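You operate a simulated robot arm through the tools that you are given. There is no shell and no other tool. Be economical: measure what you need, move in short steps, check, and stop when the job is done.

The job below is to be done with a simulated two-armed robot. You get a single attempt, and the scene is never put back.

TASK
Roll rig 3 to the hole on its card and pin it.
Fine: lift the pin first; set the sign knob as the card says.

The check looks at the end state, three seconds after you hand in, the way a careful person would. Anything else that was tipped, shoved, dropped, spilled or broken makes it a failure.

THE ROBOT
Two 7-joint arms with fingered hands on one trunk that stands fixed in place. Base frame: the origin is at the foot of the trunk, x ahead of it, y to its left, z up. Units: mm, rad, N and s.
The left shoulder is at [20, 173, 1606], the right one opposite. Payload 3.5 kg a hand.
Tool frame (each hand has its own): the origin (TCP) lies between the finger pads and is the grasp point; the fingertips stand 30 mm ahead of it; z points along the fingers, y is the line along which they close. The gripper opens to 104 mm. The gripper's body begins 35 mm behind the TCP. The gripper is a hand of 3 fingers: y runs from the thumb to the fingers, the wrist lies at [-15, -104, -178] in the tool frame.
Orientation is told as [roll, pitch, yaw] about the base's x, y, z axes, in that order, counted from this pose: with the fingers straight down and the wrist toward the robot, the tool's x, y and z point along [0, 1, 0], [1, 0, 0] and [0, 0, -1] of the base frame.

THE INTERFACE
- The arms move only by the tool play_rows. It takes "left_increments", "right_increments" or both (then of equal length, played together; a hand with none holds still); each is a list of rows, each an object (a shift or turn left out is 0) with "translation": the shift along the base's x, y, z in mm, a list of three; "dr": the turn, a rotation vector about the base's x, y, z in rad, a list of three. In form: [{"translation": [x, y, z], "dr": [rx, ry, rz]}, ...]. A call has 1 to 20 rows; each row is the pose to reach, as a shift and turn from the pose commanded when the call began. A row lasts 0.2 s, in which the tool goes at most 50 mm and 0.15 rad; a call with a longer step from one row to the next is refused whole. Where a pose cannot be reached the arm comes as near as it can. A force on the tool above 90 N (or 10 N above the force at the start of the call, whichever is more), or a blocked arm, ends the call early, and 0.2 s more pass. In this call time passes only in rows, and 0.2 s behind the last. The reply holds the time, the measured pose of the TCP, the force on the tool along the base axes, the opening and the grip force, in the units named above and with some noise, with the torque about the TCP (base axes, N m) and any sound that the robot's microphone picked up.
- Cameras (640 x 400 px; columns grow to the right, rows downward): "scene" is now at [93.9, 16.7, 1767.7]; the picture's right is [0.18, -0.98, 0.00], its down [-0.67, -0.13, -0.74] and it looks along [0.72, 0.14, -0.68] (base axes); focal length 305 px, centre (320, 200). "left" rides on the left gripper at [-64, -94, -117] in its tool frame; the picture's right is [-0.72, -0.33, 0.61], its down [0.64, -0.65, 0.40] and it looks along [0.27, 0.68, 0.68] (tool axes); focal length 238 px, centre (320, 200). "right" rides on the right gripper at [64, -94, -117] in its tool frame; the picture's right is [-0.72, 0.33, -0.61], its down [-0.64, -0.65, 0.40] and it looks along [-0.27, 0.68, 0.68] (tool axes); focal length 238 px, centre (320, 200). There is no depth. A picture from a camera that has moved, and an enlarged one, comes with that camera's place and axes in the base frame and with its lens.
- get_image(camera): a new picture of that camera. No time passes.
- slide_trunk(by): slides the trunk up (or, below 0, down) by that many mm; the arms and the scene camera ride with it, the base frame stays. It gives what a move gives, with no picture.
- curl_fingers(index, middle, thumb_bend, thumb_turn, hand): sets how far each is bent, from 0 (flat) to 1 (curled in); at 0.3 the hand is open as for a grip, at 0.7 the pads meet at the TCP. One left out holds its place. A second passes; each finger stops where it meets its share of the squeeze, and holds until it gets a number again. It is the only way to open and close the hand. It gives what a move gives, with no picture; readings hold the bend of each and the force on the fingers (four entries, about 0 where the hand has none), thumb and palm. thumb_turn goes from beside the hand (0) to across from the fingers (1), as for a grip.
- head_to(pan, tilt): turns the head with the scene camera to pan (to the left, within 1.501 rad either way) and tilt (down, from -0.506 to 1.204), counted from straight ahead of the robot. It gives what a move gives.
- zoom(camera, box): a new picture of the part [left, top, right, bottom] of that camera's present view, enlarged. No time passes.
- finish_job(): hands the job in; it is judged then, once.

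Go step by step. Nothing tells you positions but the pictures and the camera data: compare them with the known pose of the tool, close in by small moves and look again before you grip or let go. The budget is 120 turns and 74 pictures, counting those below and the enlarged ones. Unless the task says otherwise, let go and move clear before handing in, and close with one line.

The tools are called after "Emit:" as a command line: name --argument value ..., lists and objects as JSON in quotes. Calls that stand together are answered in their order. play_rows: Moves the arms, as the interface text tells. Its arguments: {"type":"object","properties":{"left_increments":{"type":"array"},"right_increments":{"type":"array"}},"required":[]} The other tools are called the same way: slide_trunk (by) slides the trunk up or down; curl_fingers (index, middle, thumb_bend, thumb_turn, hand) moves the fingers one by one; head_to (pan, tilt) turns the head that bears the scene camera; get_image (camera) takes a picture; zoom (camera, box) takes an enlarged picture of a part of a camera's view; finish_job () hands the job in.

At the start:

```text
clock: 0.0
left_position: [436.5, 306.1, 1540.0]
left_tcp_rot: [0.0, 0.001, 0.002]
left_contact_force: [-1.0, -0.2, 0.5]
left_wrist_torque: [0.06, -0.01, -0.01]
left_opening: 103.8
left_grip_force: 0.1
left_shape: jaw
left_bend: [0.3, 0.3, 0.3, 0.98]
left_finger forces: [0.0, 0.0, 0.0, 0.1, 0.1, 0.1]
right_position: [498.3, -17.2, 1525.9]
right_tcp_rot: [0.0, 0.001, -0.001]
right_contact_force: [0.4, -0.6, -0.5]
right_wrist_torque: [-0.02, -0.04, 0.02]
right_opening: 103.5
right_grip_force: 0.1
right_shape: jaw
right_bend: [0.3, 0.3, 0.3, 0.98]
right_finger forces: [0.1, 0.0, 0.0, 0.0, 0.0, 0.0]
trunk travel left (down, up): [-700.0, 54.0]
head pan, tilt: [0.187, 0.744]
```

scene: 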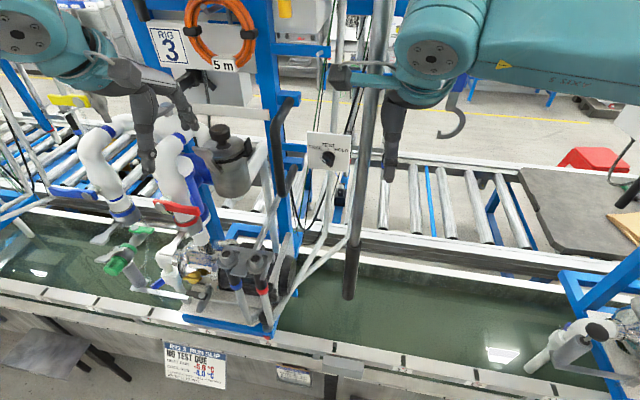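
right: 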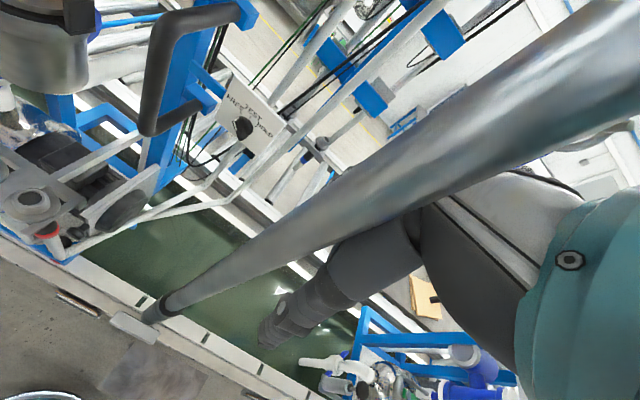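
left: 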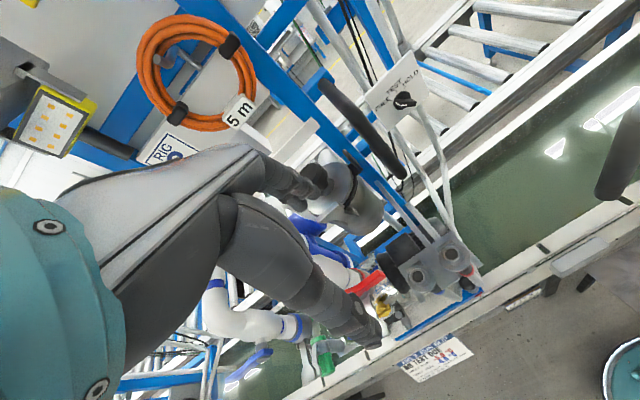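

I see rig 3 on a rail over a trough, with a card at the front, a sign knob plate, and a black handle on the rig. I'll enlarge the card, the knob and the base to find the pin and the holes.

Emit:
zoom --camera "scene" --box '[150, 330, 330, 400]'

Emit:
zoom --camera "scene" --box '[240, 80, 400, 200]'

Emit:
zoom --camera "scene" --box '[160, 220, 380, 380]'

```text
3.56 times, centred on (240, 365) of scene
camera zoom: at [93.9, 16.7, 1767.7], right [0.18, -0.98, 0.0], down [-0.67, -0.13, -0.74], along [0.72, 0.14, -0.68], focal length 1085 px, centre (604, -387)
```

zoom: 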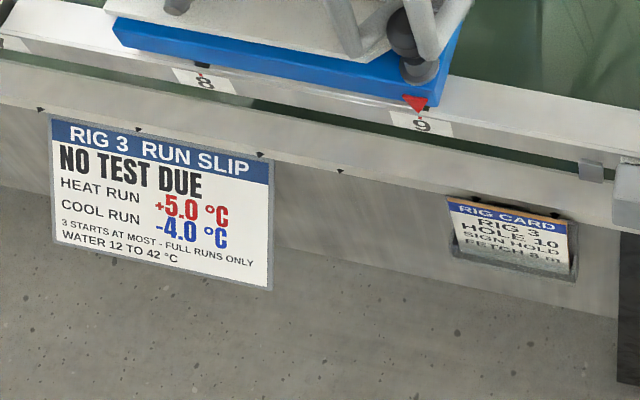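

```text
3.33 times, centred on (320, 140) of scene
camera zoom: at [93.9, 16.7, 1767.7], right [0.18, -0.98, 0.0], down [-0.67, -0.13, -0.74], along [0.72, 0.14, -0.68], focal length 1017 px, centre (320, 400)
```

zoom: 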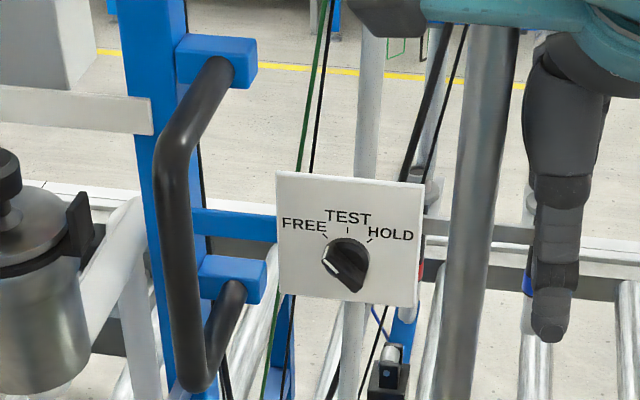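

```text
2.50 times, centred on (270, 300) of scene
camera zoom: at [93.9, 16.7, 1767.7], right [0.18, -0.98, 0.0], down [-0.67, -0.13, -0.74], along [0.72, 0.14, -0.68], focal length 763 px, centre (445, -50)
```

zoom: 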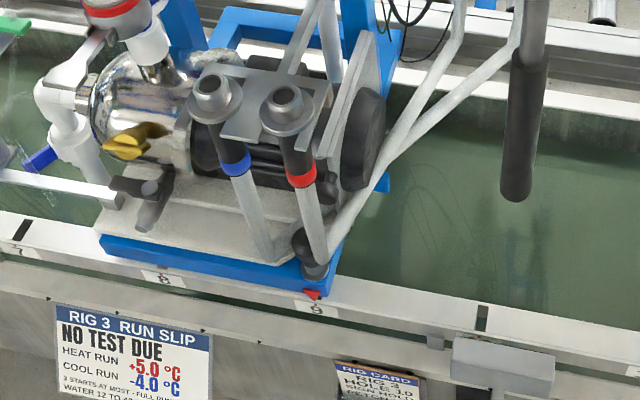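

The card seems to read: Rig 3, hole 10, sign HOLD. The pointer is now at 9. I'll look closer at the card, the pin and hole 10, and the rig's surroundings.

Emit:
zoom --camera "scene" --box '[270, 360, 320, 392]'

Emit:
zoom --camera "scene" --box '[240, 290, 400, 390]'

Emit:
zoom --camera "right" --box '[0, 140, 240, 350]'

Emit:
zoom --camera "left" --box '[340, 200, 640, 400]'

```text
12.50 times, centred on (295, 376) of scene
camera zoom: at [93.9, 16.7, 1767.7], right [0.18, -0.98, 0.0], down [-0.67, -0.13, -0.74], along [0.72, 0.14, -0.68], focal length 3815 px, centre (632, -2000)
```

zoom: 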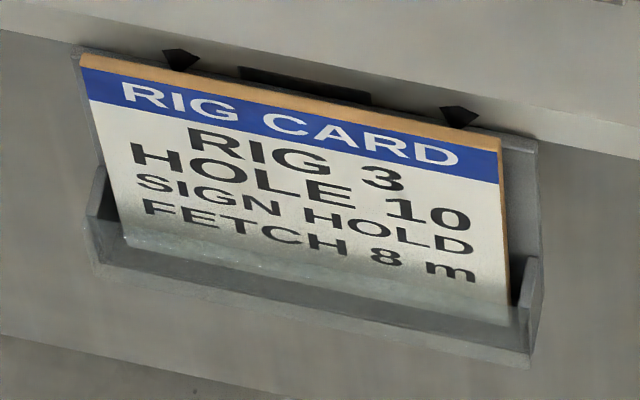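

```text
4.00 times, centred on (320, 340) of scene
camera zoom: at [93.9, 16.7, 1767.7], right [0.18, -0.98, 0.0], down [-0.67, -0.13, -0.74], along [0.72, 0.14, -0.68], focal length 1221 px, centre (320, -360)
```

zoom: 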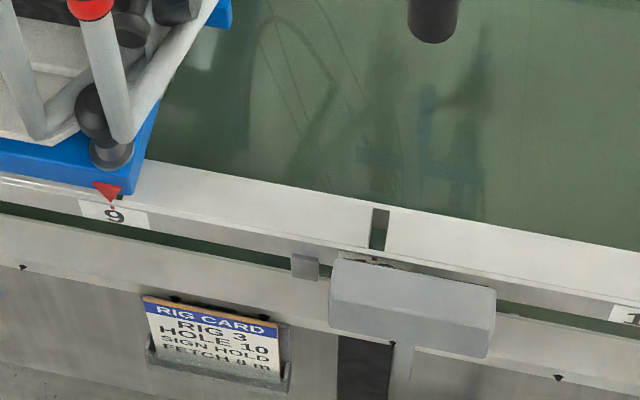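

```text
1.90 times, centred on (120, 245) of right
camera zoom: at [404.1, 47.4, 1642.1], right [0.33, -0.72, 0.61], down [-0.65, -0.64, -0.4], along [0.68, -0.27, -0.68], focal length 454 px, centre (701, 114)
```

zoom: 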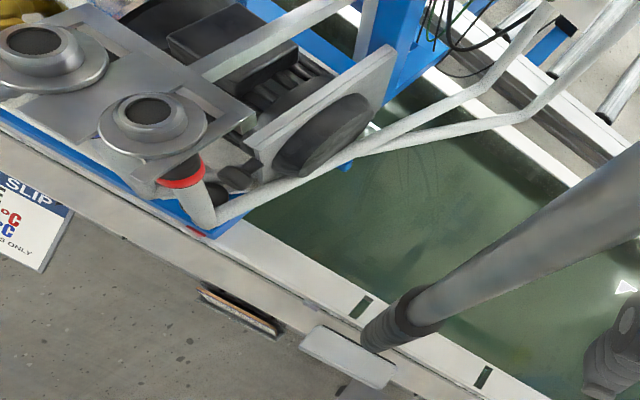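

```text
2.00 times, centred on (490, 300) of left
camera zoom: at [343.6, 241.4, 1655.7], right [-0.33, -0.72, -0.61], down [-0.65, 0.64, -0.4], along [0.68, 0.27, -0.68], focal length 477 px, centre (-20, 0)
```

zoom: 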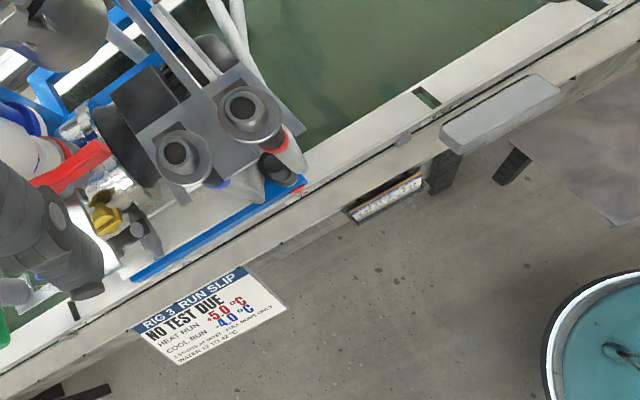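

The card says hole 10 (about 230 mm to the right, at y≈47, rail z≈690) and sign HOLD. A vertical pole hangs at about x 450, y 19 down to z≈1157, right beside the right hand. I'll first draw both hands clear.

Emit:
play_rows --right_increments '[{"translation": [0, -40, 0]}, {"translation": [0, -80, 0]}, {"translation": [0, -120, 0]}, {"translation": [0, -160, 0]}, {"translation": [-30, -200, 0]}, {"translation": [-60, -230, 0]}, {"translation": [-90, -250, 0]}]' --left_increments '[{"translation": [-20, 0, 0]}, {"translation": [-40, 0, 0]}, {"translation": [-60, 0, 0]}, {"translation": [-80, 0, 0]}, {"translation": [-100, 0, 0]}, {"translation": [-120, 0, 0]}, {"translation": [-130, 0, 0]}]'

Emit:
head_to --pan 0.3 --tilt 0.95

Emit:
get_image --camera "scene"

```text
clock: 1.6
left_position: [311.4, 307.1, 1543.7]
left_tcp_rot: [-0.002, -0.001, -0.001]
left_contact_force: [-0.2, -0.2, -0.4]
left_wrist_torque: [-0.02, 0.0, 0.0]
left_opening: 103.6
left_grip_force: 0.0
left_shape: jaw
left_bend: [0.3, 0.3, 0.3, 0.98]
left_finger forces: [0.0, 0.1, 0.1, 0.0, 0.1, 0.1]
left hand out of reach, approached as far as the arm can: row 7
right_position: [406.9, -267.5, 1525.1]
right_tcp_rot: [0.001, 0.001, 0.001]
right_contact_force: [-0.1, -1.1, -0.2]
right_wrist_torque: [0.01, -0.01, -0.02]
right_opening: 103.8
right_grip_force: 0.0
right_shape: jaw
right_bend: [0.3, 0.3, 0.3, 0.98]
right_finger forces: [0.0, 0.0, 0.0, 0.1, 0.0, 0.0]
trunk travel left (down, up): [-700.0, 54.0]
head pan, tilt: [0.187, 0.744]
```

```text
clock: 2.3
left_position: [313.6, 308.9, 1542.2]
left_tcp_rot: [0.001, -0.001, 0.0]
left_contact_force: [0.1, 0.0, -0.9]
left_wrist_torque: [0.0, -0.01, -0.01]
left_opening: 103.8
left_grip_force: 0.0
left_shape: jaw
left_bend: [0.3, 0.3, 0.3, 0.98]
left_finger forces: [0.0, 0.0, 0.1, 0.0, 0.0, 0.0]
right_position: [408.5, -266.7, 1525.2]
right_tcp_rot: [0.0, 0.003, -0.001]
right_contact_force: [0.7, 0.4, 0.7]
right_wrist_torque: [0.02, 0.0, -0.01]
right_opening: 104.0
right_grip_force: 0.0
right_shape: jaw
right_bend: [0.3, 0.3, 0.3, 0.98]
right_finger forces: [0.1, 0.1, 0.0, 0.0, 0.1, 0.0]
trunk travel left (down, up): [-700.0, 54.0]
head pan, tilt: [0.3, 0.949]
```

```text
63 pictures are left
camera scene: at [82.0, 23.0, 1751.6], right [0.3, -0.96, 0.0], down [-0.78, -0.24, -0.58], along [0.56, 0.17, -0.81], focal length 305 px, centre (320, 200)
```

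scene: 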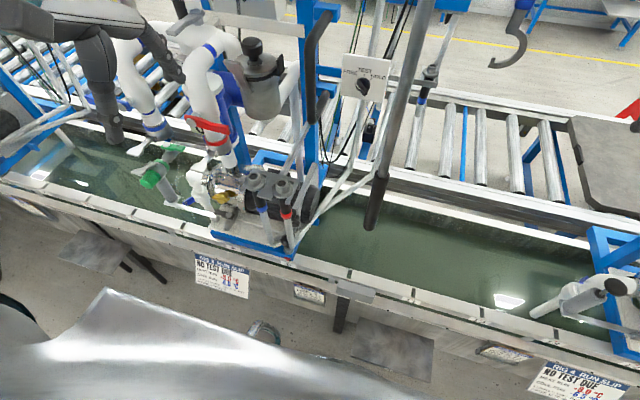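

Both hands are clear. I'll lower the trunk partway, so that the arms get under the pole's end and the pin can be seen from low down.

Emit:
slide_trunk --by -450

Emit:
get_image --camera "scene"

Emit:
get_image --camera "left"

```text
refused: -450 is not a number from -400 to 400
```

```text
62 pictures are left
camera scene: at [82.0, 23.0, 1751.6], right [0.3, -0.96, 0.0], down [-0.78, -0.24, -0.58], along [0.56, 0.17, -0.81], focal length 305 px, centre (320, 200)
```

scene: 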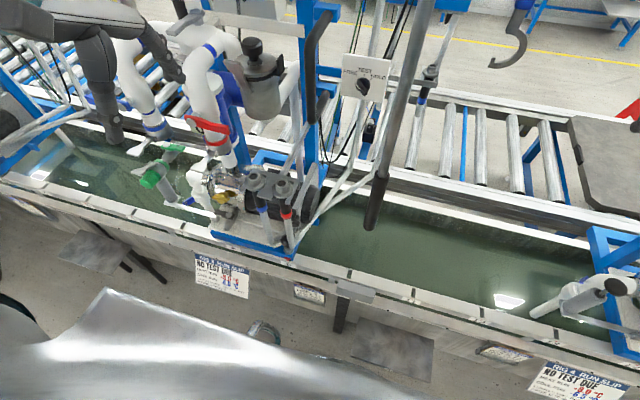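

```text
61 pictures are left
camera left: at [219.4, 244.4, 1659.0], right [-0.33, -0.72, -0.61], down [-0.65, 0.64, -0.4], along [0.68, 0.27, -0.68], focal length 238 px, centre (320, 200)
```

left: 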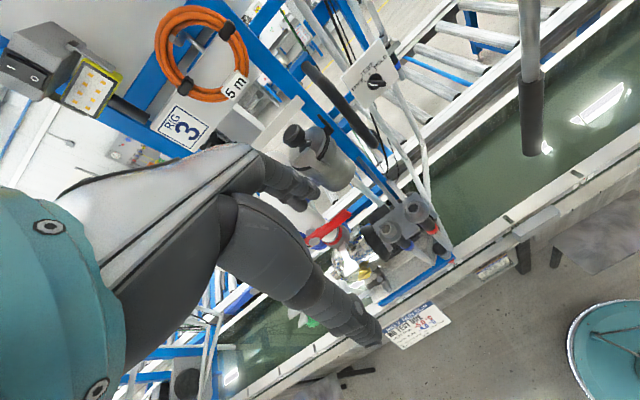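

The slide limit is 400 mm a call. Lowering by 400.

Emit:
slide_trunk --by -400

Emit:
get_image --camera "scene"

Emit:
get_image --camera "left"

```text
clock: 6.2
left_position: [346.7, 309.4, 1107.8]
left_tcp_rot: [0.0, 0.123, 0.001]
left_contact_force: [0.3, 1.0, -1.0]
left_wrist_torque: [-0.02, 0.01, -0.02]
left_opening: 103.6
left_grip_force: 0.1
left_shape: jaw
left_bend: [0.3, 0.3, 0.3, 0.98]
left_finger forces: [0.1, 0.0, 0.0, 0.0, 0.0, 0.1]
right_position: [408.0, -267.6, 1125.0]
right_tcp_rot: [-0.001, 0.001, 0.001]
right_contact_force: [-0.3, -0.5, 0.5]
right_wrist_torque: [0.01, -0.01, 0.02]
right_opening: 104.0
right_grip_force: 0.0
right_shape: jaw
right_bend: [0.3, 0.3, 0.3, 0.98]
right_finger forces: [0.0, 0.0, 0.1, 0.0, 0.0, 0.1]
trunk travel left (down, up): [-300.0, 454.0]
head pan, tilt: [0.3, 0.949]
```

```text
60 pictures are left
camera scene: at [140.2, 22.8, 1349.6], right [0.3, -0.96, 0.0], down [-0.78, -0.24, -0.58], along [0.56, 0.17, -0.81], focal length 305 px, centre (320, 200)
```

scene: 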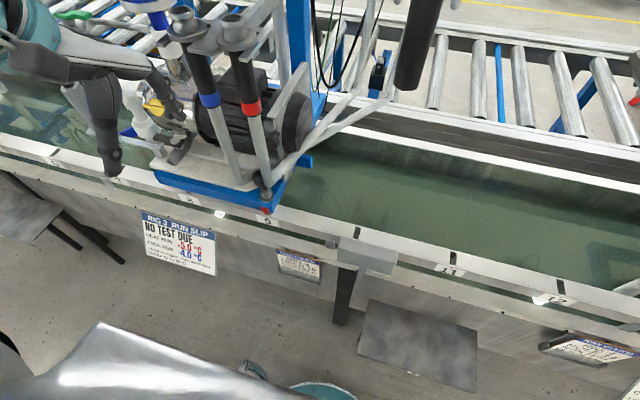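

```text
59 pictures are left
camera left: at [268.6, 244.4, 1233.3], right [-0.4, -0.72, -0.57], down [-0.7, 0.64, -0.32], along [0.6, 0.27, -0.76], focal length 238 px, centre (320, 200)
```

left: 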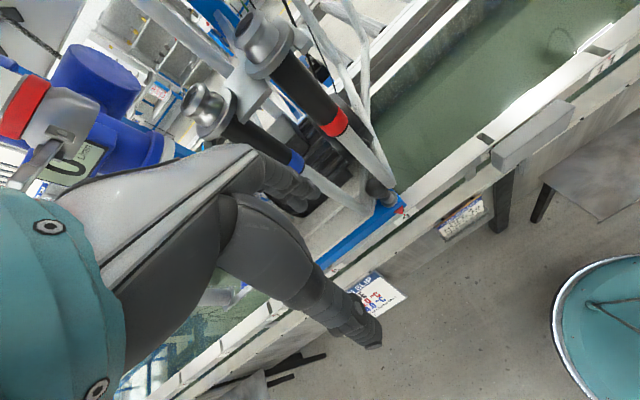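

The trunk is lower and the view is better. Now I'll enlarge the pin corner and the hole-10 area.

Emit:
zoom --camera "scene" --box '[220, 130, 320, 230]'

Emit:
zoom --camera "scene" --box '[300, 210, 480, 300]'

Emit:
zoom --camera "left" --box '[330, 120, 530, 260]'

```text
4.00 times, centred on (270, 180) of scene
camera zoom: at [140.2, 22.8, 1349.6], right [0.3, -0.96, 0.0], down [-0.78, -0.24, -0.58], along [0.56, 0.17, -0.81], focal length 1221 px, centre (520, 280)
```

zoom: 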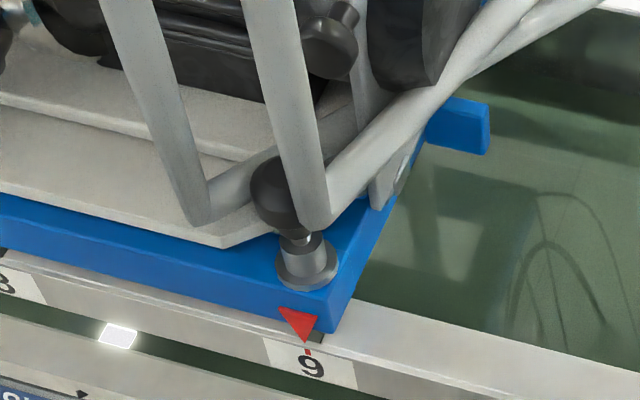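

```text
3.56 times, centred on (390, 255) of scene
camera zoom: at [140.2, 22.8, 1349.6], right [0.3, -0.96, 0.0], down [-0.78, -0.24, -0.58], along [0.56, 0.17, -0.81], focal length 1085 px, centre (71, 4)
```

zoom: 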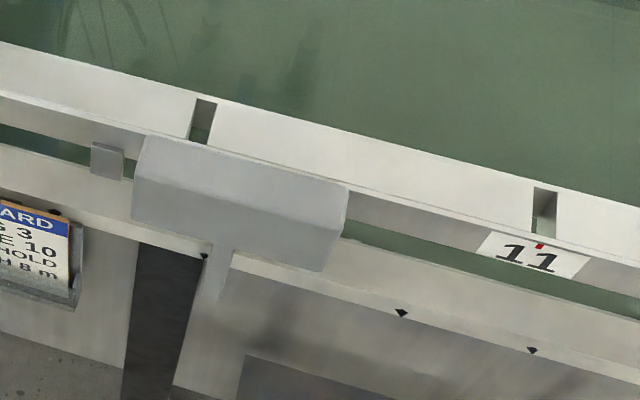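

```text
2.86 times, centred on (430, 190) of left
camera zoom: at [268.6, 244.4, 1233.3], right [-0.4, -0.72, -0.57], down [-0.7, 0.64, -0.32], along [0.6, 0.27, -0.76], focal length 681 px, centre (6, 229)
```

zoom: 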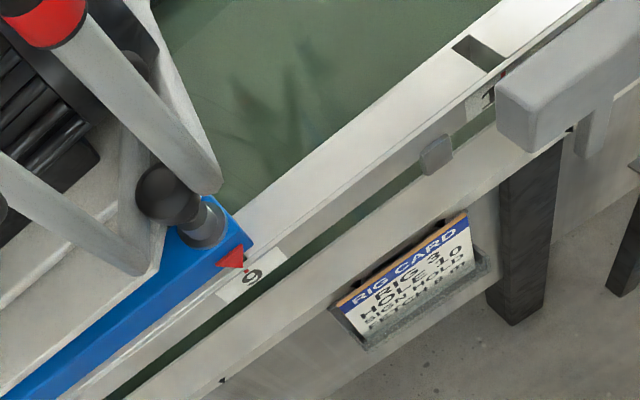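

The pin has a black ball knob at about (509, 274, 844) with a collar below it at z≈768. Two tubes stand close beside it (y≈253 and y≈320). The hand has to come from the front, fingers level, so I'll turn the left hand forward while still well clear.

Emit:
play_rows --left_increments '[{"translation": [-5, 0, -20], "dr": [0, -0.14, 0]}, {"translation": [-10, 0, -40], "dr": [0, -0.28, 0]}, {"translation": [-15, 0, -60], "dr": [0, -0.42, 0]}, {"translation": [-15, 0, -80], "dr": [0, -0.56, 0]}, {"translation": [-15, 0, -100], "dr": [0, -0.7, 0]}, {"translation": [-15, 0, -120], "dr": [0, -0.84, 0]}, {"translation": [-15, 0, -140], "dr": [0, -0.98, 0]}, {"translation": [-15, 0, -160], "dr": [0, -1.12, 0]}, {"translation": [-15, 0, -180], "dr": [0, -1.26, 0]}, {"translation": [-15, 0, -200], "dr": [0, -1.4, 0]}, {"translation": [-15, 0, -220], "dr": [0, -1.52, 0]}]'

Emit:
get_image --camera "left"

Emit:
get_image --camera "scene"

```text
clock: 8.6
left_position: [330.5, 308.4, 886.1]
left_tcp_rot: [0.0, -1.399, 0.001]
left_contact_force: [-0.2, -0.1, 0.1]
left_wrist_torque: [0.0, 0.01, 0.0]
left_opening: 103.9
left_grip_force: 0.1
left_shape: jaw
left_bend: [0.3, 0.3, 0.3, 0.98]
left_finger forces: [0.0, 0.1, 0.0, 0.0, 0.0, 0.0]
left hand out of reach, approached as far as the arm can: row 1, 2, 3, 4, 5, 6, 7
right_position: [408.0, -266.8, 1125.3]
right_tcp_rot: [0.002, 0.001, -0.001]
right_contact_force: [0.3, 0.7, 0.6]
right_wrist_torque: [-0.04, -0.04, 0.02]
right_opening: 103.4
right_grip_force: 0.1
right_shape: jaw
right_bend: [0.3, 0.3, 0.3, 0.98]
right_finger forces: [0.0, 0.0, 0.0, 0.0, 0.0, 0.0]
trunk travel left (down, up): [-300.0, 454.0]
head pan, tilt: [0.3, 0.949]
```

```text
55 pictures are left
camera left: at [200.6, 244.6, 813.0], right [0.55, -0.72, -0.43], down [0.29, 0.64, -0.71], along [0.79, 0.27, 0.56], focal length 238 px, centre (320, 200)
```

left: 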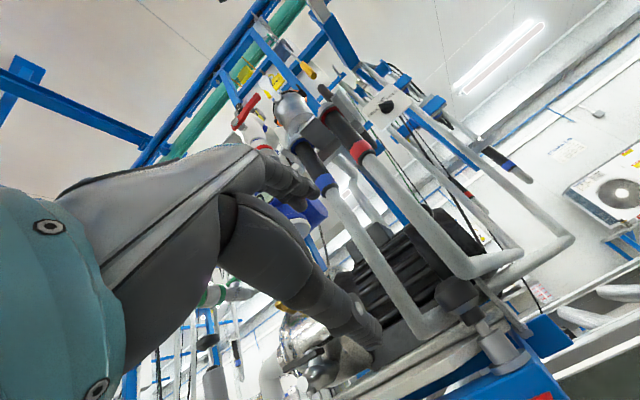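

```text
54 pictures are left
camera scene: at [140.5, 22.9, 1349.5], right [0.3, -0.96, 0.0], down [-0.78, -0.24, -0.58], along [0.56, 0.17, -0.81], focal length 305 px, centre (320, 200)
```

scene: 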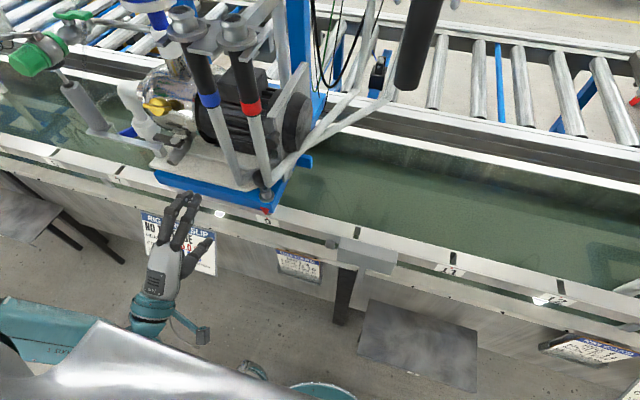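

Now I see the knob from the left camera at about (458, 297). I'll enlarge that, and the hand in the scene view to see how its fingers sit.

Emit:
zoom --camera "left" --box '[380, 220, 560, 400]'

Emit:
zoom --camera "scene" --box '[120, 150, 300, 350]'

```text
2.22 times, centred on (470, 310) of left
camera zoom: at [200.6, 244.6, 813.0], right [0.55, -0.72, -0.43], down [0.29, 0.64, -0.71], along [0.79, 0.27, 0.56], focal length 530 px, centre (-13, -44)
```

zoom: 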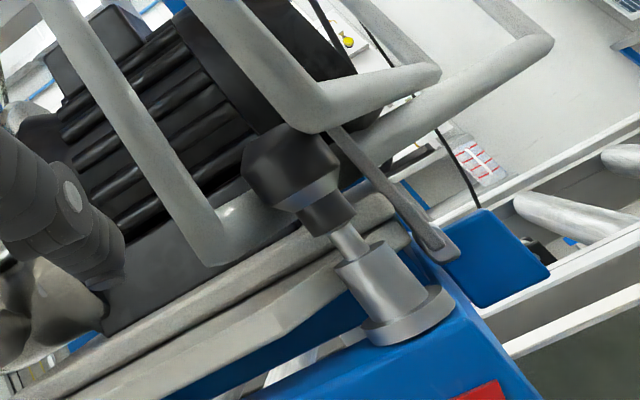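

```text
2.00 times, centred on (210, 250) of scene
camera zoom: at [140.5, 22.9, 1349.5], right [0.3, -0.96, 0.0], down [-0.78, -0.24, -0.58], along [0.56, 0.17, -0.81], focal length 610 px, centre (540, 100)
```

zoom: 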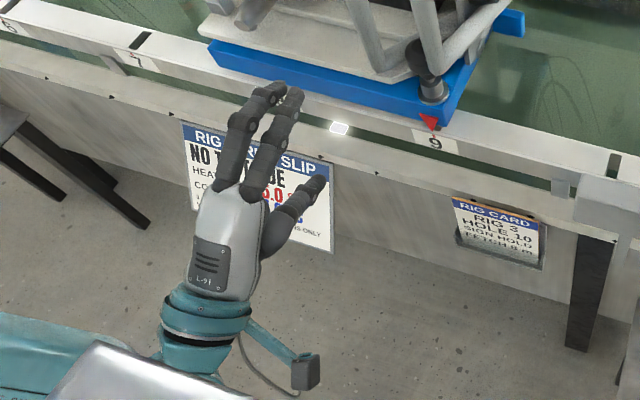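

The knob is a mushroom head (z≈805–840) over a sleeve, pin and collar, with the tube bend right above and beside it. I'll bring the left hand level with it, short of contact, and look again.

Emit:
play_rows --left_increments '[{"translation": [10, -5, -15], "dr": [0, -0.05, 0]}, {"translation": [25, -10, -30], "dr": [0, -0.1, 0]}, {"translation": [40, -15, -45], "dr": [0, -0.1, 0]}, {"translation": [60, -20, -60], "dr": [0, -0.1, 0]}, {"translation": [80, -22, -61], "dr": [0, -0.1, 0]}]'

Emit:
get_image --camera "left"

Emit:
zoom --camera "scene" --box '[170, 130, 310, 250]'

```text
clock: 9.8
left_position: [412.4, 287.3, 823.7]
left_tcp_rot: [0.0, -1.497, 0.001]
left_contact_force: [0.2, -0.2, -0.2]
left_wrist_torque: [-0.01, 0.01, 0.01]
left_opening: 103.7
left_grip_force: 0.0
left_shape: jaw
left_bend: [0.3, 0.3, 0.3, 0.98]
left_finger forces: [0.0, 0.1, 0.0, 0.0, 0.1, 0.1]
right_position: [407.8, -266.4, 1124.9]
right_tcp_rot: [0.0, 0.001, 0.0]
right_contact_force: [0.0, -0.1, 0.0]
right_wrist_torque: [-0.01, -0.02, 0.02]
right_opening: 103.6
right_grip_force: 0.2
right_shape: jaw
right_bend: [0.3, 0.3, 0.3, 0.98]
right_finger forces: [0.1, 0.0, 0.0, 0.0, 0.1, 0.1]
trunk travel left (down, up): [-300.0, 454.0]
head pan, tilt: [0.3, 0.949]
```

```text
51 pictures are left
camera left: at [288.6, 222.9, 738.6], right [0.59, -0.72, -0.37], down [0.35, 0.64, -0.68], along [0.73, 0.27, 0.63], focal length 238 px, centre (320, 200)
```

left: 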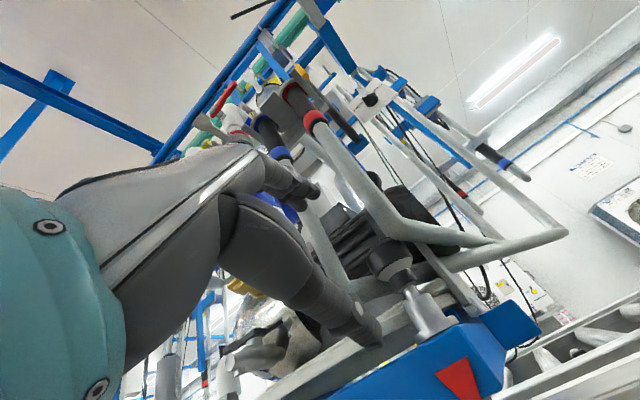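

```text
3.33 times, centred on (240, 190) of scene
camera zoom: at [140.5, 22.8, 1349.5], right [0.3, -0.96, 0.0], down [-0.78, -0.24, -0.58], along [0.56, 0.17, -0.81], focal length 1017 px, centre (587, 233)
```

zoom: 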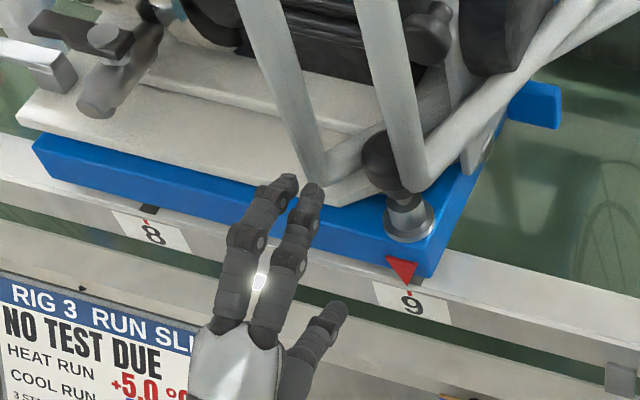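

Zooming on the head from here for a better fix of its heights.

Emit:
zoom --camera "left" --box '[330, 210, 490, 350]'

```text
2.86 times, centred on (410, 280) of left
camera zoom: at [288.6, 222.9, 738.6], right [0.59, -0.72, -0.37], down [0.35, 0.64, -0.68], along [0.73, 0.27, 0.63], focal length 681 px, centre (63, -29)
```

zoom: 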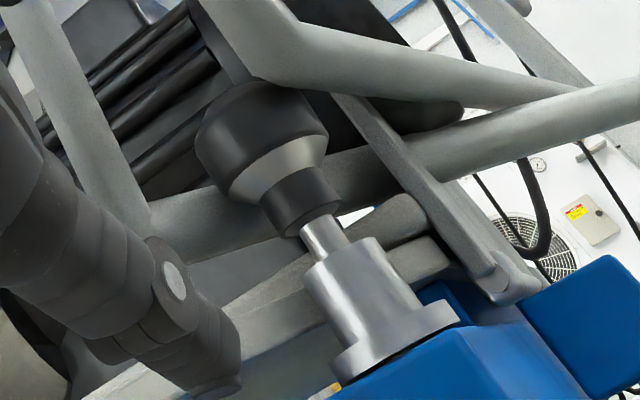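

Head: about 40 mm across, z≈813–838 on axis (511, 272); sleeve below it, collar top z≈777. I'll pre-shape the left hand: middle finger curled out of the way, thumb partly bent, and tilt about 15° down.

Emit:
curl_fingers --hand "left" --index 0.3 --middle 1.0 --thumb_bend 0.45

Emit:
play_rows --left_increments '[{"translation": [5, -3, 2], "dr": [0, 0.14, 0]}, {"translation": [20, -7, 6], "dr": [0, 0.26, 0]}, {"translation": [40, -7, 6], "dr": [0, 0.26, 0]}]'

Emit:
get_image --camera "left"

Emit:
zoom --camera "scene" --box '[200, 120, 310, 220]'

```text
clock: 10.8
left_position: [411.5, 288.5, 824.0]
left_tcp_rot: [0.004, -1.496, -0.003]
left_contact_force: [0.2, 0.5, 0.2]
left_wrist_torque: [0.03, -0.02, -0.01]
left_opening: 84.6
left_grip_force: 0.1
left_shape: fingers
left_bend: [0.3, 1.0, 0.45, 0.98]
left_finger forces: [0.1, 0.0, 0.0, 0.0, 0.1, 0.1]
right_position: [407.3, -267.0, 1125.3]
right_tcp_rot: [0.001, 0.002, 0.002]
right_contact_force: [0.3, 0.1, -0.6]
right_wrist_torque: [0.0, 0.04, 0.0]
right_opening: 103.9
right_grip_force: 0.0
right_shape: jaw
right_bend: [0.3, 0.3, 0.3, 0.98]
right_finger forces: [0.0, 0.0, 0.0, 0.0, 0.0, 0.0]
trunk travel left (down, up): [-300.0, 454.0]
head pan, tilt: [0.3, 0.949]
```

```text
clock: 11.6
left_position: [451.7, 278.7, 831.0]
left_tcp_rot: [-0.001, -1.234, -0.003]
left_contact_force: [0.7, -0.1, -0.5]
left_wrist_torque: [-0.01, 0.01, -0.01]
left_opening: 84.8
left_grip_force: 0.0
left_shape: fingers
left_bend: [0.3, 1.0, 0.45, 0.98]
left_finger forces: [0.1, 0.1, 0.0, 0.0, 0.1, 0.1]
right_position: [408.4, -267.3, 1126.2]
right_tcp_rot: [0.0, 0.002, 0.0]
right_contact_force: [0.7, -0.3, -0.1]
right_wrist_torque: [-0.01, 0.01, 0.01]
right_opening: 103.7
right_grip_force: 0.0
right_shape: jaw
right_bend: [0.3, 0.3, 0.3, 0.98]
right_finger forces: [0.0, 0.0, 0.0, 0.0, 0.1, 0.1]
trunk travel left (down, up): [-300.0, 454.0]
head pan, tilt: [0.3, 0.949]
```

```text
48 pictures are left
camera left: at [311.5, 214.6, 779.5], right [0.47, -0.72, -0.51], down [0.17, 0.64, -0.75], along [0.87, 0.27, 0.42], focal length 238 px, centre (320, 200)
```

left: 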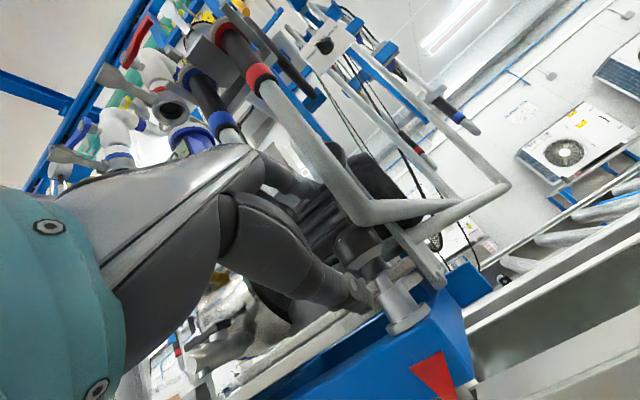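

```text
4.00 times, centred on (255, 170) of scene
camera zoom: at [140.6, 22.8, 1349.5], right [0.3, -0.96, 0.0], down [-0.78, -0.24, -0.58], along [0.56, 0.17, -0.81], focal length 1221 px, centre (580, 320)
```

zoom: 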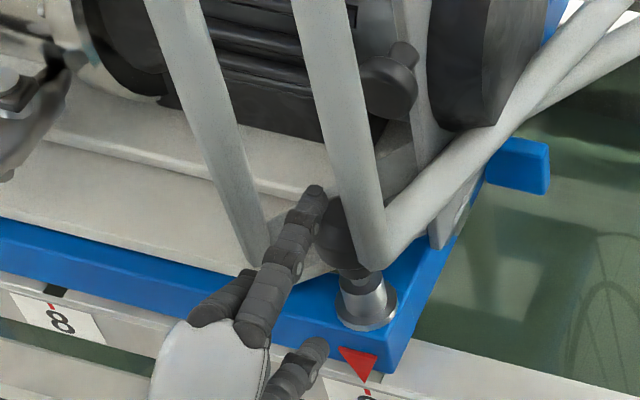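

The hand is near; I'll enlarge the left view around thumb, index and knob.

Emit:
zoom --camera "left" --box '[260, 160, 460, 340]'

```text
2.22 times, centred on (360, 250) of left
camera zoom: at [311.5, 214.6, 779.5], right [0.47, -0.72, -0.51], down [0.17, 0.64, -0.75], along [0.87, 0.27, 0.42], focal length 530 px, centre (231, 89)
```

zoom: 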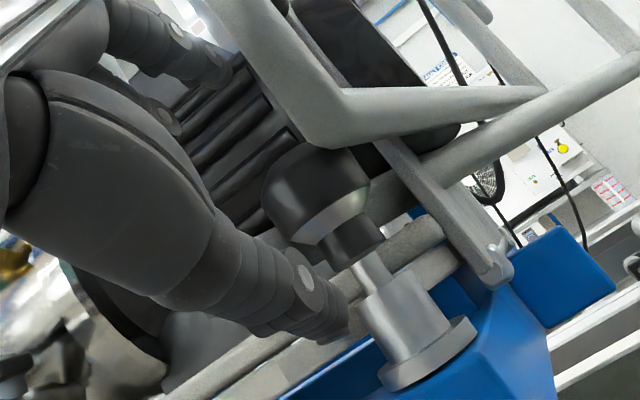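

Thumb tip is at about (464, 275, 783), index tip at about (500, 280, 868). I'll slide in 28 mm forward and 12 mm up so the thumb sits under the head's rim, before closing.

Emit:
play_rows --left_increments '[{"translation": [0, -2, 12]}, {"translation": [14, -2, 12]}, {"translation": [28, -2, 12]}]'

Emit:
zoom --camera "left" --box '[240, 160, 440, 340]'

Emit:
zoom --camera "scene" --box '[200, 120, 310, 220]'

```text
clock: 12.4
left_position: [481.6, 278.7, 841.8]
left_tcp_rot: [-0.001, -1.235, -0.001]
left_contact_force: [0.2, 0.2, 0.2]
left_wrist_torque: [0.03, 0.02, 0.01]
left_opening: 84.4
left_grip_force: 0.0
left_shape: fingers
left_bend: [0.3, 1.0, 0.45, 0.98]
left_finger forces: [0.0, 0.1, 0.0, 0.0, 0.0, 0.0]
right_position: [407.8, -266.3, 1126.0]
right_tcp_rot: [-0.001, 0.002, -0.001]
right_contact_force: [-0.2, 0.2, -0.3]
right_wrist_torque: [0.02, -0.02, 0.02]
right_opening: 103.5
right_grip_force: 0.0
right_shape: jaw
right_bend: [0.3, 0.3, 0.3, 0.98]
right_finger forces: [0.0, 0.0, 0.0, 0.1, 0.0, 0.0]
trunk travel left (down, up): [-300.0, 454.0]
head pan, tilt: [0.3, 0.949]
```

```text
2.22 times, centred on (340, 250) of left
camera zoom: at [339.1, 213.5, 791.6], right [0.47, -0.72, -0.51], down [0.17, 0.64, -0.75], along [0.87, 0.27, 0.42], focal length 530 px, centre (276, 89)
```

zoom: 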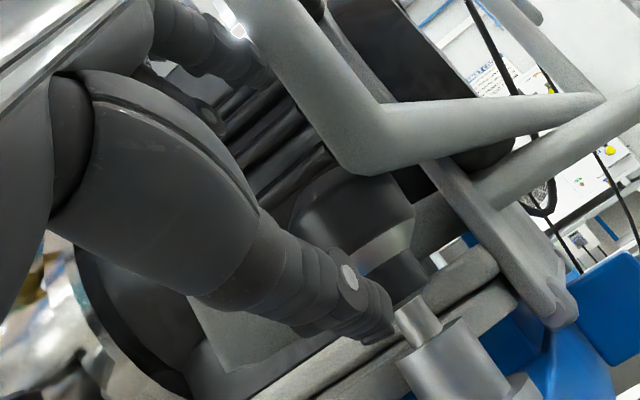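

```text
4.00 times, centred on (255, 170) of scene
camera zoom: at [140.4, 22.8, 1349.5], right [0.3, -0.96, 0.0], down [-0.78, -0.24, -0.58], along [0.56, 0.17, -0.81], focal length 1221 px, centre (580, 320)
```

zoom: 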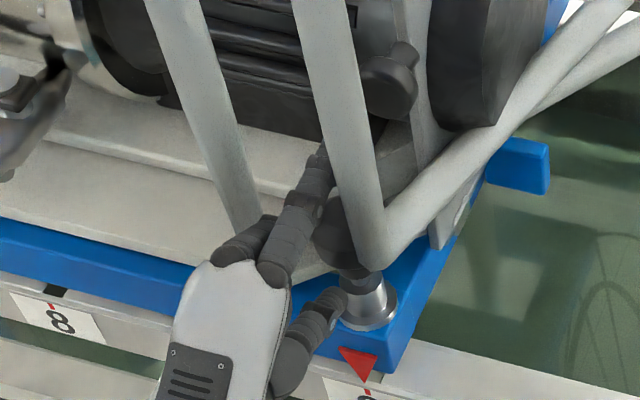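

The thumb is just in front of the sleeve, under the head. Closing index and thumb together.

Emit:
curl_fingers --hand "left" --index 0.8 --thumb_bend 0.8

Emit:
zoom --camera "left" --box '[240, 160, 440, 340]'

Emit:
zoom --camera "scene" --box '[200, 120, 310, 220]'

```text
clock: 13.4
left_position: [478.7, 279.0, 841.9]
left_tcp_rot: [0.0, -1.237, -0.001]
left_contact_force: [-15.1, 4.0, -6.3]
left_wrist_torque: [0.05, 0.61, 0.04]
left_opening: 21.8
left_grip_force: 18.0
left_shape: fingers
left_bend: [0.58, 1.0, 0.68, 0.98]
left_finger forces: [9.9, 0.0, 0.0, 0.0, 26.1, 0.1]
right_position: [406.9, -266.9, 1126.0]
right_tcp_rot: [0.0, 0.001, 0.001]
right_contact_force: [0.2, -0.3, -0.3]
right_wrist_torque: [0.03, 0.04, -0.02]
right_opening: 104.1
right_grip_force: 0.1
right_shape: jaw
right_bend: [0.3, 0.3, 0.3, 0.98]
right_finger forces: [0.1, 0.0, 0.0, 0.0, 0.1, 0.1]
trunk travel left (down, up): [-300.0, 454.0]
head pan, tilt: [0.3, 0.949]
```

```text
2.22 times, centred on (340, 250) of left
camera zoom: at [337.8, 213.9, 791.3], right [0.47, -0.72, -0.51], down [0.17, 0.64, -0.75], along [0.87, 0.27, 0.42], focal length 530 px, centre (276, 89)
```

zoom: 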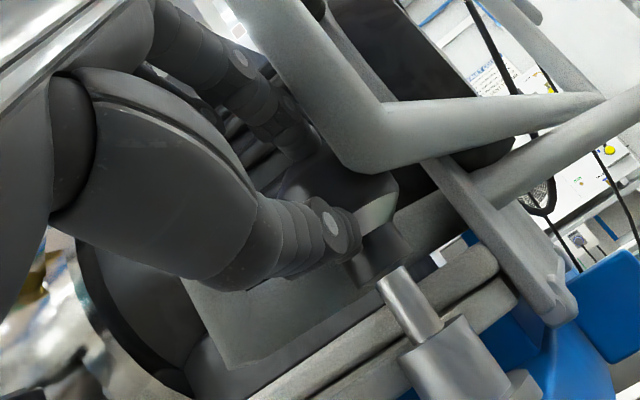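

```text
4.00 times, centred on (255, 170) of scene
camera zoom: at [139.3, 23.5, 1349.6], right [0.3, -0.96, 0.0], down [-0.78, -0.24, -0.58], along [0.56, 0.17, -0.81], focal length 1221 px, centre (580, 320)
```

zoom: 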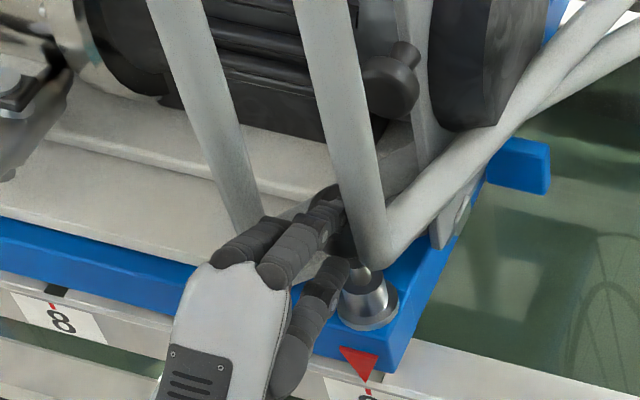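

The head is pinched and the pin already rose a little. Lifting a bit further, gently.

Emit:
play_rows --left_increments '[{"translation": [0, 0, 5]}, {"translation": [0, 0, 10]}, {"translation": [0, 0, 15]}, {"translation": [0, 0, 20]}]'

Emit:
zoom --camera "left" --box '[240, 160, 440, 340]'

```text
clock: 14.4
left_position: [479.2, 278.6, 865.4]
left_tcp_rot: [-0.004, -1.244, 0.004]
left_contact_force: [-20.4, 2.5, 3.7]
left_wrist_torque: [-0.05, 0.21, -0.02]
left_opening: 22.4
left_grip_force: 21.4
left_shape: fingers
left_bend: [0.56, 1.0, 0.69, 0.98]
left_finger forces: [17.3, 0.0, 0.0, 0.0, 25.4, 0.0]
right_position: [406.1, -267.0, 1127.2]
right_tcp_rot: [0.0, -0.002, -0.002]
right_contact_force: [-0.3, 0.5, -0.6]
right_wrist_torque: [-0.04, 0.02, -0.01]
right_opening: 103.6
right_grip_force: 0.0
right_shape: jaw
right_bend: [0.3, 0.3, 0.3, 0.98]
right_finger forces: [0.1, 0.0, 0.1, 0.0, 0.0, 0.0]
trunk travel left (down, up): [-300.0, 454.0]
head pan, tilt: [0.3, 0.949]
```

```text
2.22 times, centred on (340, 250) of left
camera zoom: at [338.5, 213.8, 814.0], right [0.48, -0.72, -0.51], down [0.17, 0.64, -0.75], along [0.86, 0.27, 0.43], focal length 530 px, centre (276, 89)
```

zoom: 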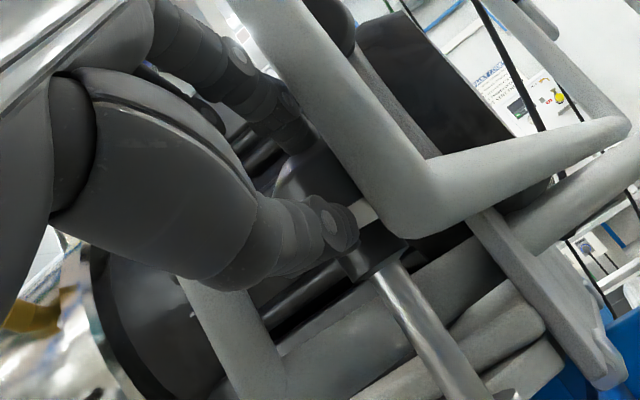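

The pin comes up freely (about 30 mm so far). I'll raise it another 20 mm and check.

Emit:
play_rows --left_increments '[{"translation": [0, 0, 5]}, {"translation": [0, 0, 10]}, {"translation": [0, 0, 15]}, {"translation": [0, 0, 20]}]'

Emit:
get_image --camera "left"

Emit:
zoom --camera "scene" --box '[200, 120, 310, 220]'

```text
clock: 15.4
left_position: [478.8, 277.4, 880.8]
left_tcp_rot: [0.0, -1.233, -0.002]
left_contact_force: [-15.7, 1.6, -16.8]
left_wrist_torque: [0.14, 0.8, 0.03]
left_opening: 13.4
left_grip_force: 14.0
left_shape: fingers
left_bend: [0.71, 1.0, 0.64, 0.97]
left_finger forces: [2.6, 0.0, 0.0, 0.0, 24.7, 0.0]
right_position: [407.1, -266.8, 1125.9]
right_tcp_rot: [-0.002, 0.0, 0.001]
right_contact_force: [-0.5, 0.0, -0.7]
right_wrist_torque: [0.01, 0.01, 0.02]
right_opening: 103.8
right_grip_force: 0.1
right_shape: jaw
right_bend: [0.3, 0.3, 0.3, 0.98]
right_finger forces: [0.0, 0.1, 0.0, 0.1, 0.0, 0.1]
trunk travel left (down, up): [-300.0, 454.0]
head pan, tilt: [0.3, 0.949]
```

```text
40 pictures are left
camera left: at [338.0, 213.1, 831.0], right [0.47, -0.72, -0.51], down [0.17, 0.64, -0.75], along [0.87, 0.27, 0.42], focal length 238 px, centre (320, 200)
```

left: 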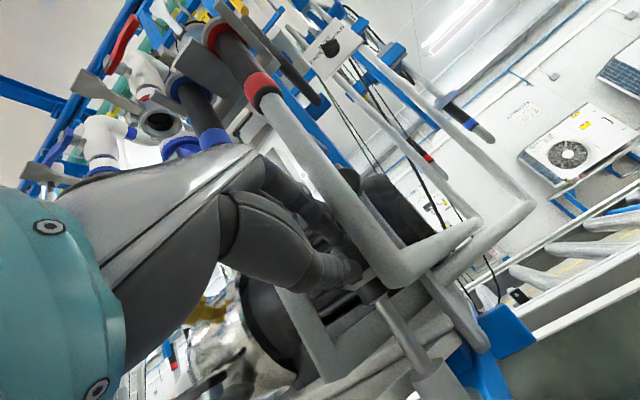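

```text
4.00 times, centred on (255, 170) of scene
camera zoom: at [139.9, 23.8, 1349.4], right [0.3, -0.96, 0.0], down [-0.78, -0.24, -0.58], along [0.56, 0.17, -0.81], focal length 1221 px, centre (580, 320)
```

zoom: 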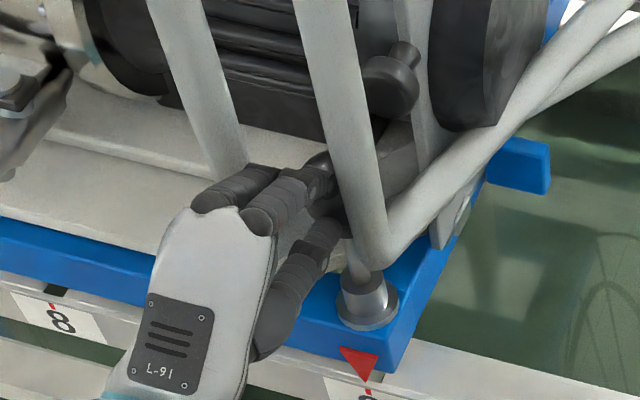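

The pin seems at the top of its travel (−17 N in z). I'll ease down slightly and draw −y to see whether the rig rolls.

Emit:
play_rows --left_increments '[{"translation": [0, -3, -3]}, {"translation": [0, -8, -3]}, {"translation": [0, -14, -3]}, {"translation": [0, -20, -3]}, {"translation": [0, -26, -3]}]'

Emit:
get_image --camera "scene"

Emit:
zoom --camera "left" --box '[240, 160, 440, 340]'

```text
clock: 16.6
left_position: [481.6, 250.9, 880.2]
left_tcp_rot: [-0.006, -1.236, -0.001]
left_contact_force: [-7.3, 3.0, -12.7]
left_wrist_torque: [0.07, 0.44, 0.08]
left_opening: 10.6
left_grip_force: 10.8
left_shape: fingers
left_bend: [0.72, 1.0, 0.64, 0.98]
left_finger forces: [4.6, 0.0, 0.1, 0.0, 17.2, 0.1]
right_position: [409.5, -267.9, 1124.5]
right_tcp_rot: [0.001, 0.002, 0.0]
right_contact_force: [1.5, -0.3, -0.8]
right_wrist_torque: [-0.01, 0.0, 0.01]
right_opening: 103.8
right_grip_force: 0.1
right_shape: jaw
right_bend: [0.3, 0.3, 0.3, 0.98]
right_finger forces: [0.0, 0.0, 0.0, 0.0, 0.0, 0.1]
trunk travel left (down, up): [-300.0, 454.0]
head pan, tilt: [0.3, 0.949]
```

```text
38 pictures are left
camera scene: at [141.8, 22.9, 1349.3], right [0.3, -0.96, 0.0], down [-0.78, -0.24, -0.58], along [0.56, 0.17, -0.81], focal length 305 px, centre (320, 200)
```

scene: 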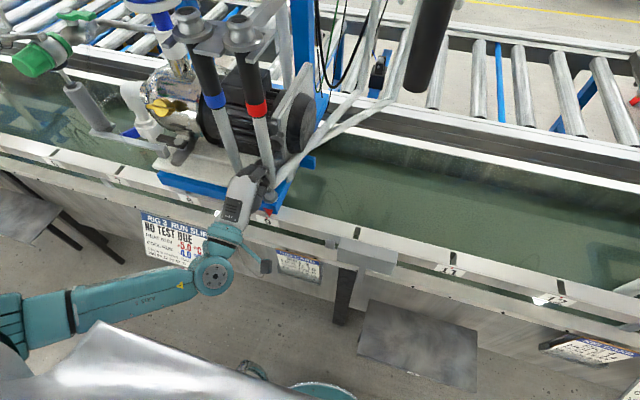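

```text
2.22 times, centred on (340, 250) of left
camera zoom: at [340.5, 186.4, 829.1], right [0.47, -0.72, -0.51], down [0.17, 0.64, -0.75], along [0.87, 0.27, 0.42], focal length 530 px, centre (276, 89)
```

zoom: 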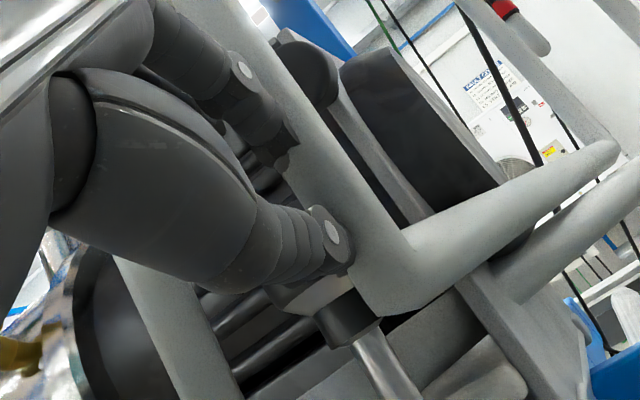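

The hand shifted but the knob partly slipped; checking whether the rig moved off 9.

Emit:
zoom --camera "scene" --box '[200, 120, 310, 220]'

```text
4.00 times, centred on (255, 170) of scene
camera zoom: at [141.8, 22.9, 1349.3], right [0.3, -0.96, 0.0], down [-0.78, -0.24, -0.58], along [0.56, 0.17, -0.81], focal length 1221 px, centre (580, 320)
```

zoom: 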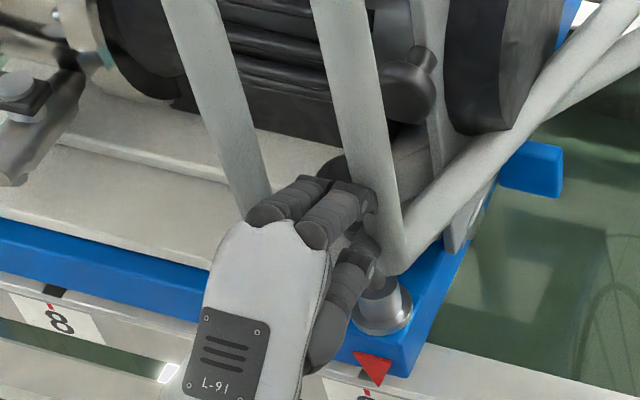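

The rig rolled about 9 mm with the pin up, and the index now bears on the tube, so it pushes well. I'll continue −y a little.

Emit:
play_rows --left_increments '[{"translation": [0, -6, 0]}, {"translation": [0, -12, 0]}, {"translation": [0, -18, 0]}, {"translation": [0, -24, 0]}, {"translation": [0, -30, 0]}]'

Emit:
zoom --camera "scene" --box '[200, 120, 340, 240]'

```text
clock: 17.8
left_position: [479.8, 221.1, 881.1]
left_tcp_rot: [0.002, -1.238, -0.003]
left_contact_force: [-0.2, -0.2, -0.3]
left_wrist_torque: [-0.02, 0.02, 0.0]
left_opening: 0.0
left_grip_force: 0.0
left_shape: fingers
left_bend: [0.71, 1.0, 0.74, 0.98]
left_finger forces: [0.0, 0.1, 0.1, 0.0, 0.1, 0.0]
right_position: [408.4, -268.2, 1125.3]
right_tcp_rot: [0.001, 0.001, 0.0]
right_contact_force: [0.0, -0.1, 0.3]
right_wrist_torque: [-0.01, 0.01, 0.05]
right_opening: 103.4
right_grip_force: 0.1
right_shape: jaw
right_bend: [0.3, 0.3, 0.3, 0.98]
right_finger forces: [0.0, 0.0, 0.0, 0.1, 0.0, 0.0]
trunk travel left (down, up): [-300.0, 454.0]
head pan, tilt: [0.3, 0.949]
```

```text
3.33 times, centred on (270, 180) of scene
camera zoom: at [140.4, 22.6, 1349.5], right [0.3, -0.96, 0.0], down [-0.78, -0.24, -0.58], along [0.56, 0.17, -0.81], focal length 1017 px, centre (487, 267)
```

zoom: 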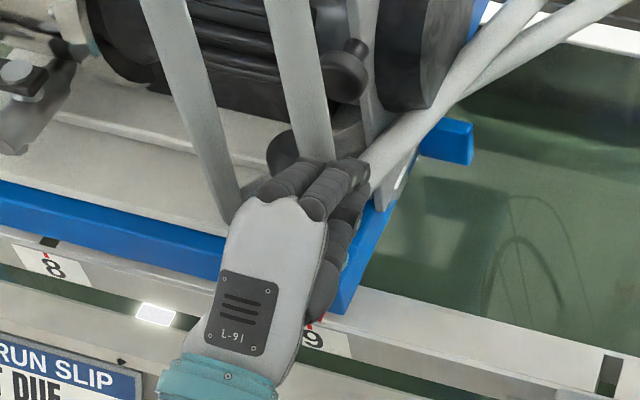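

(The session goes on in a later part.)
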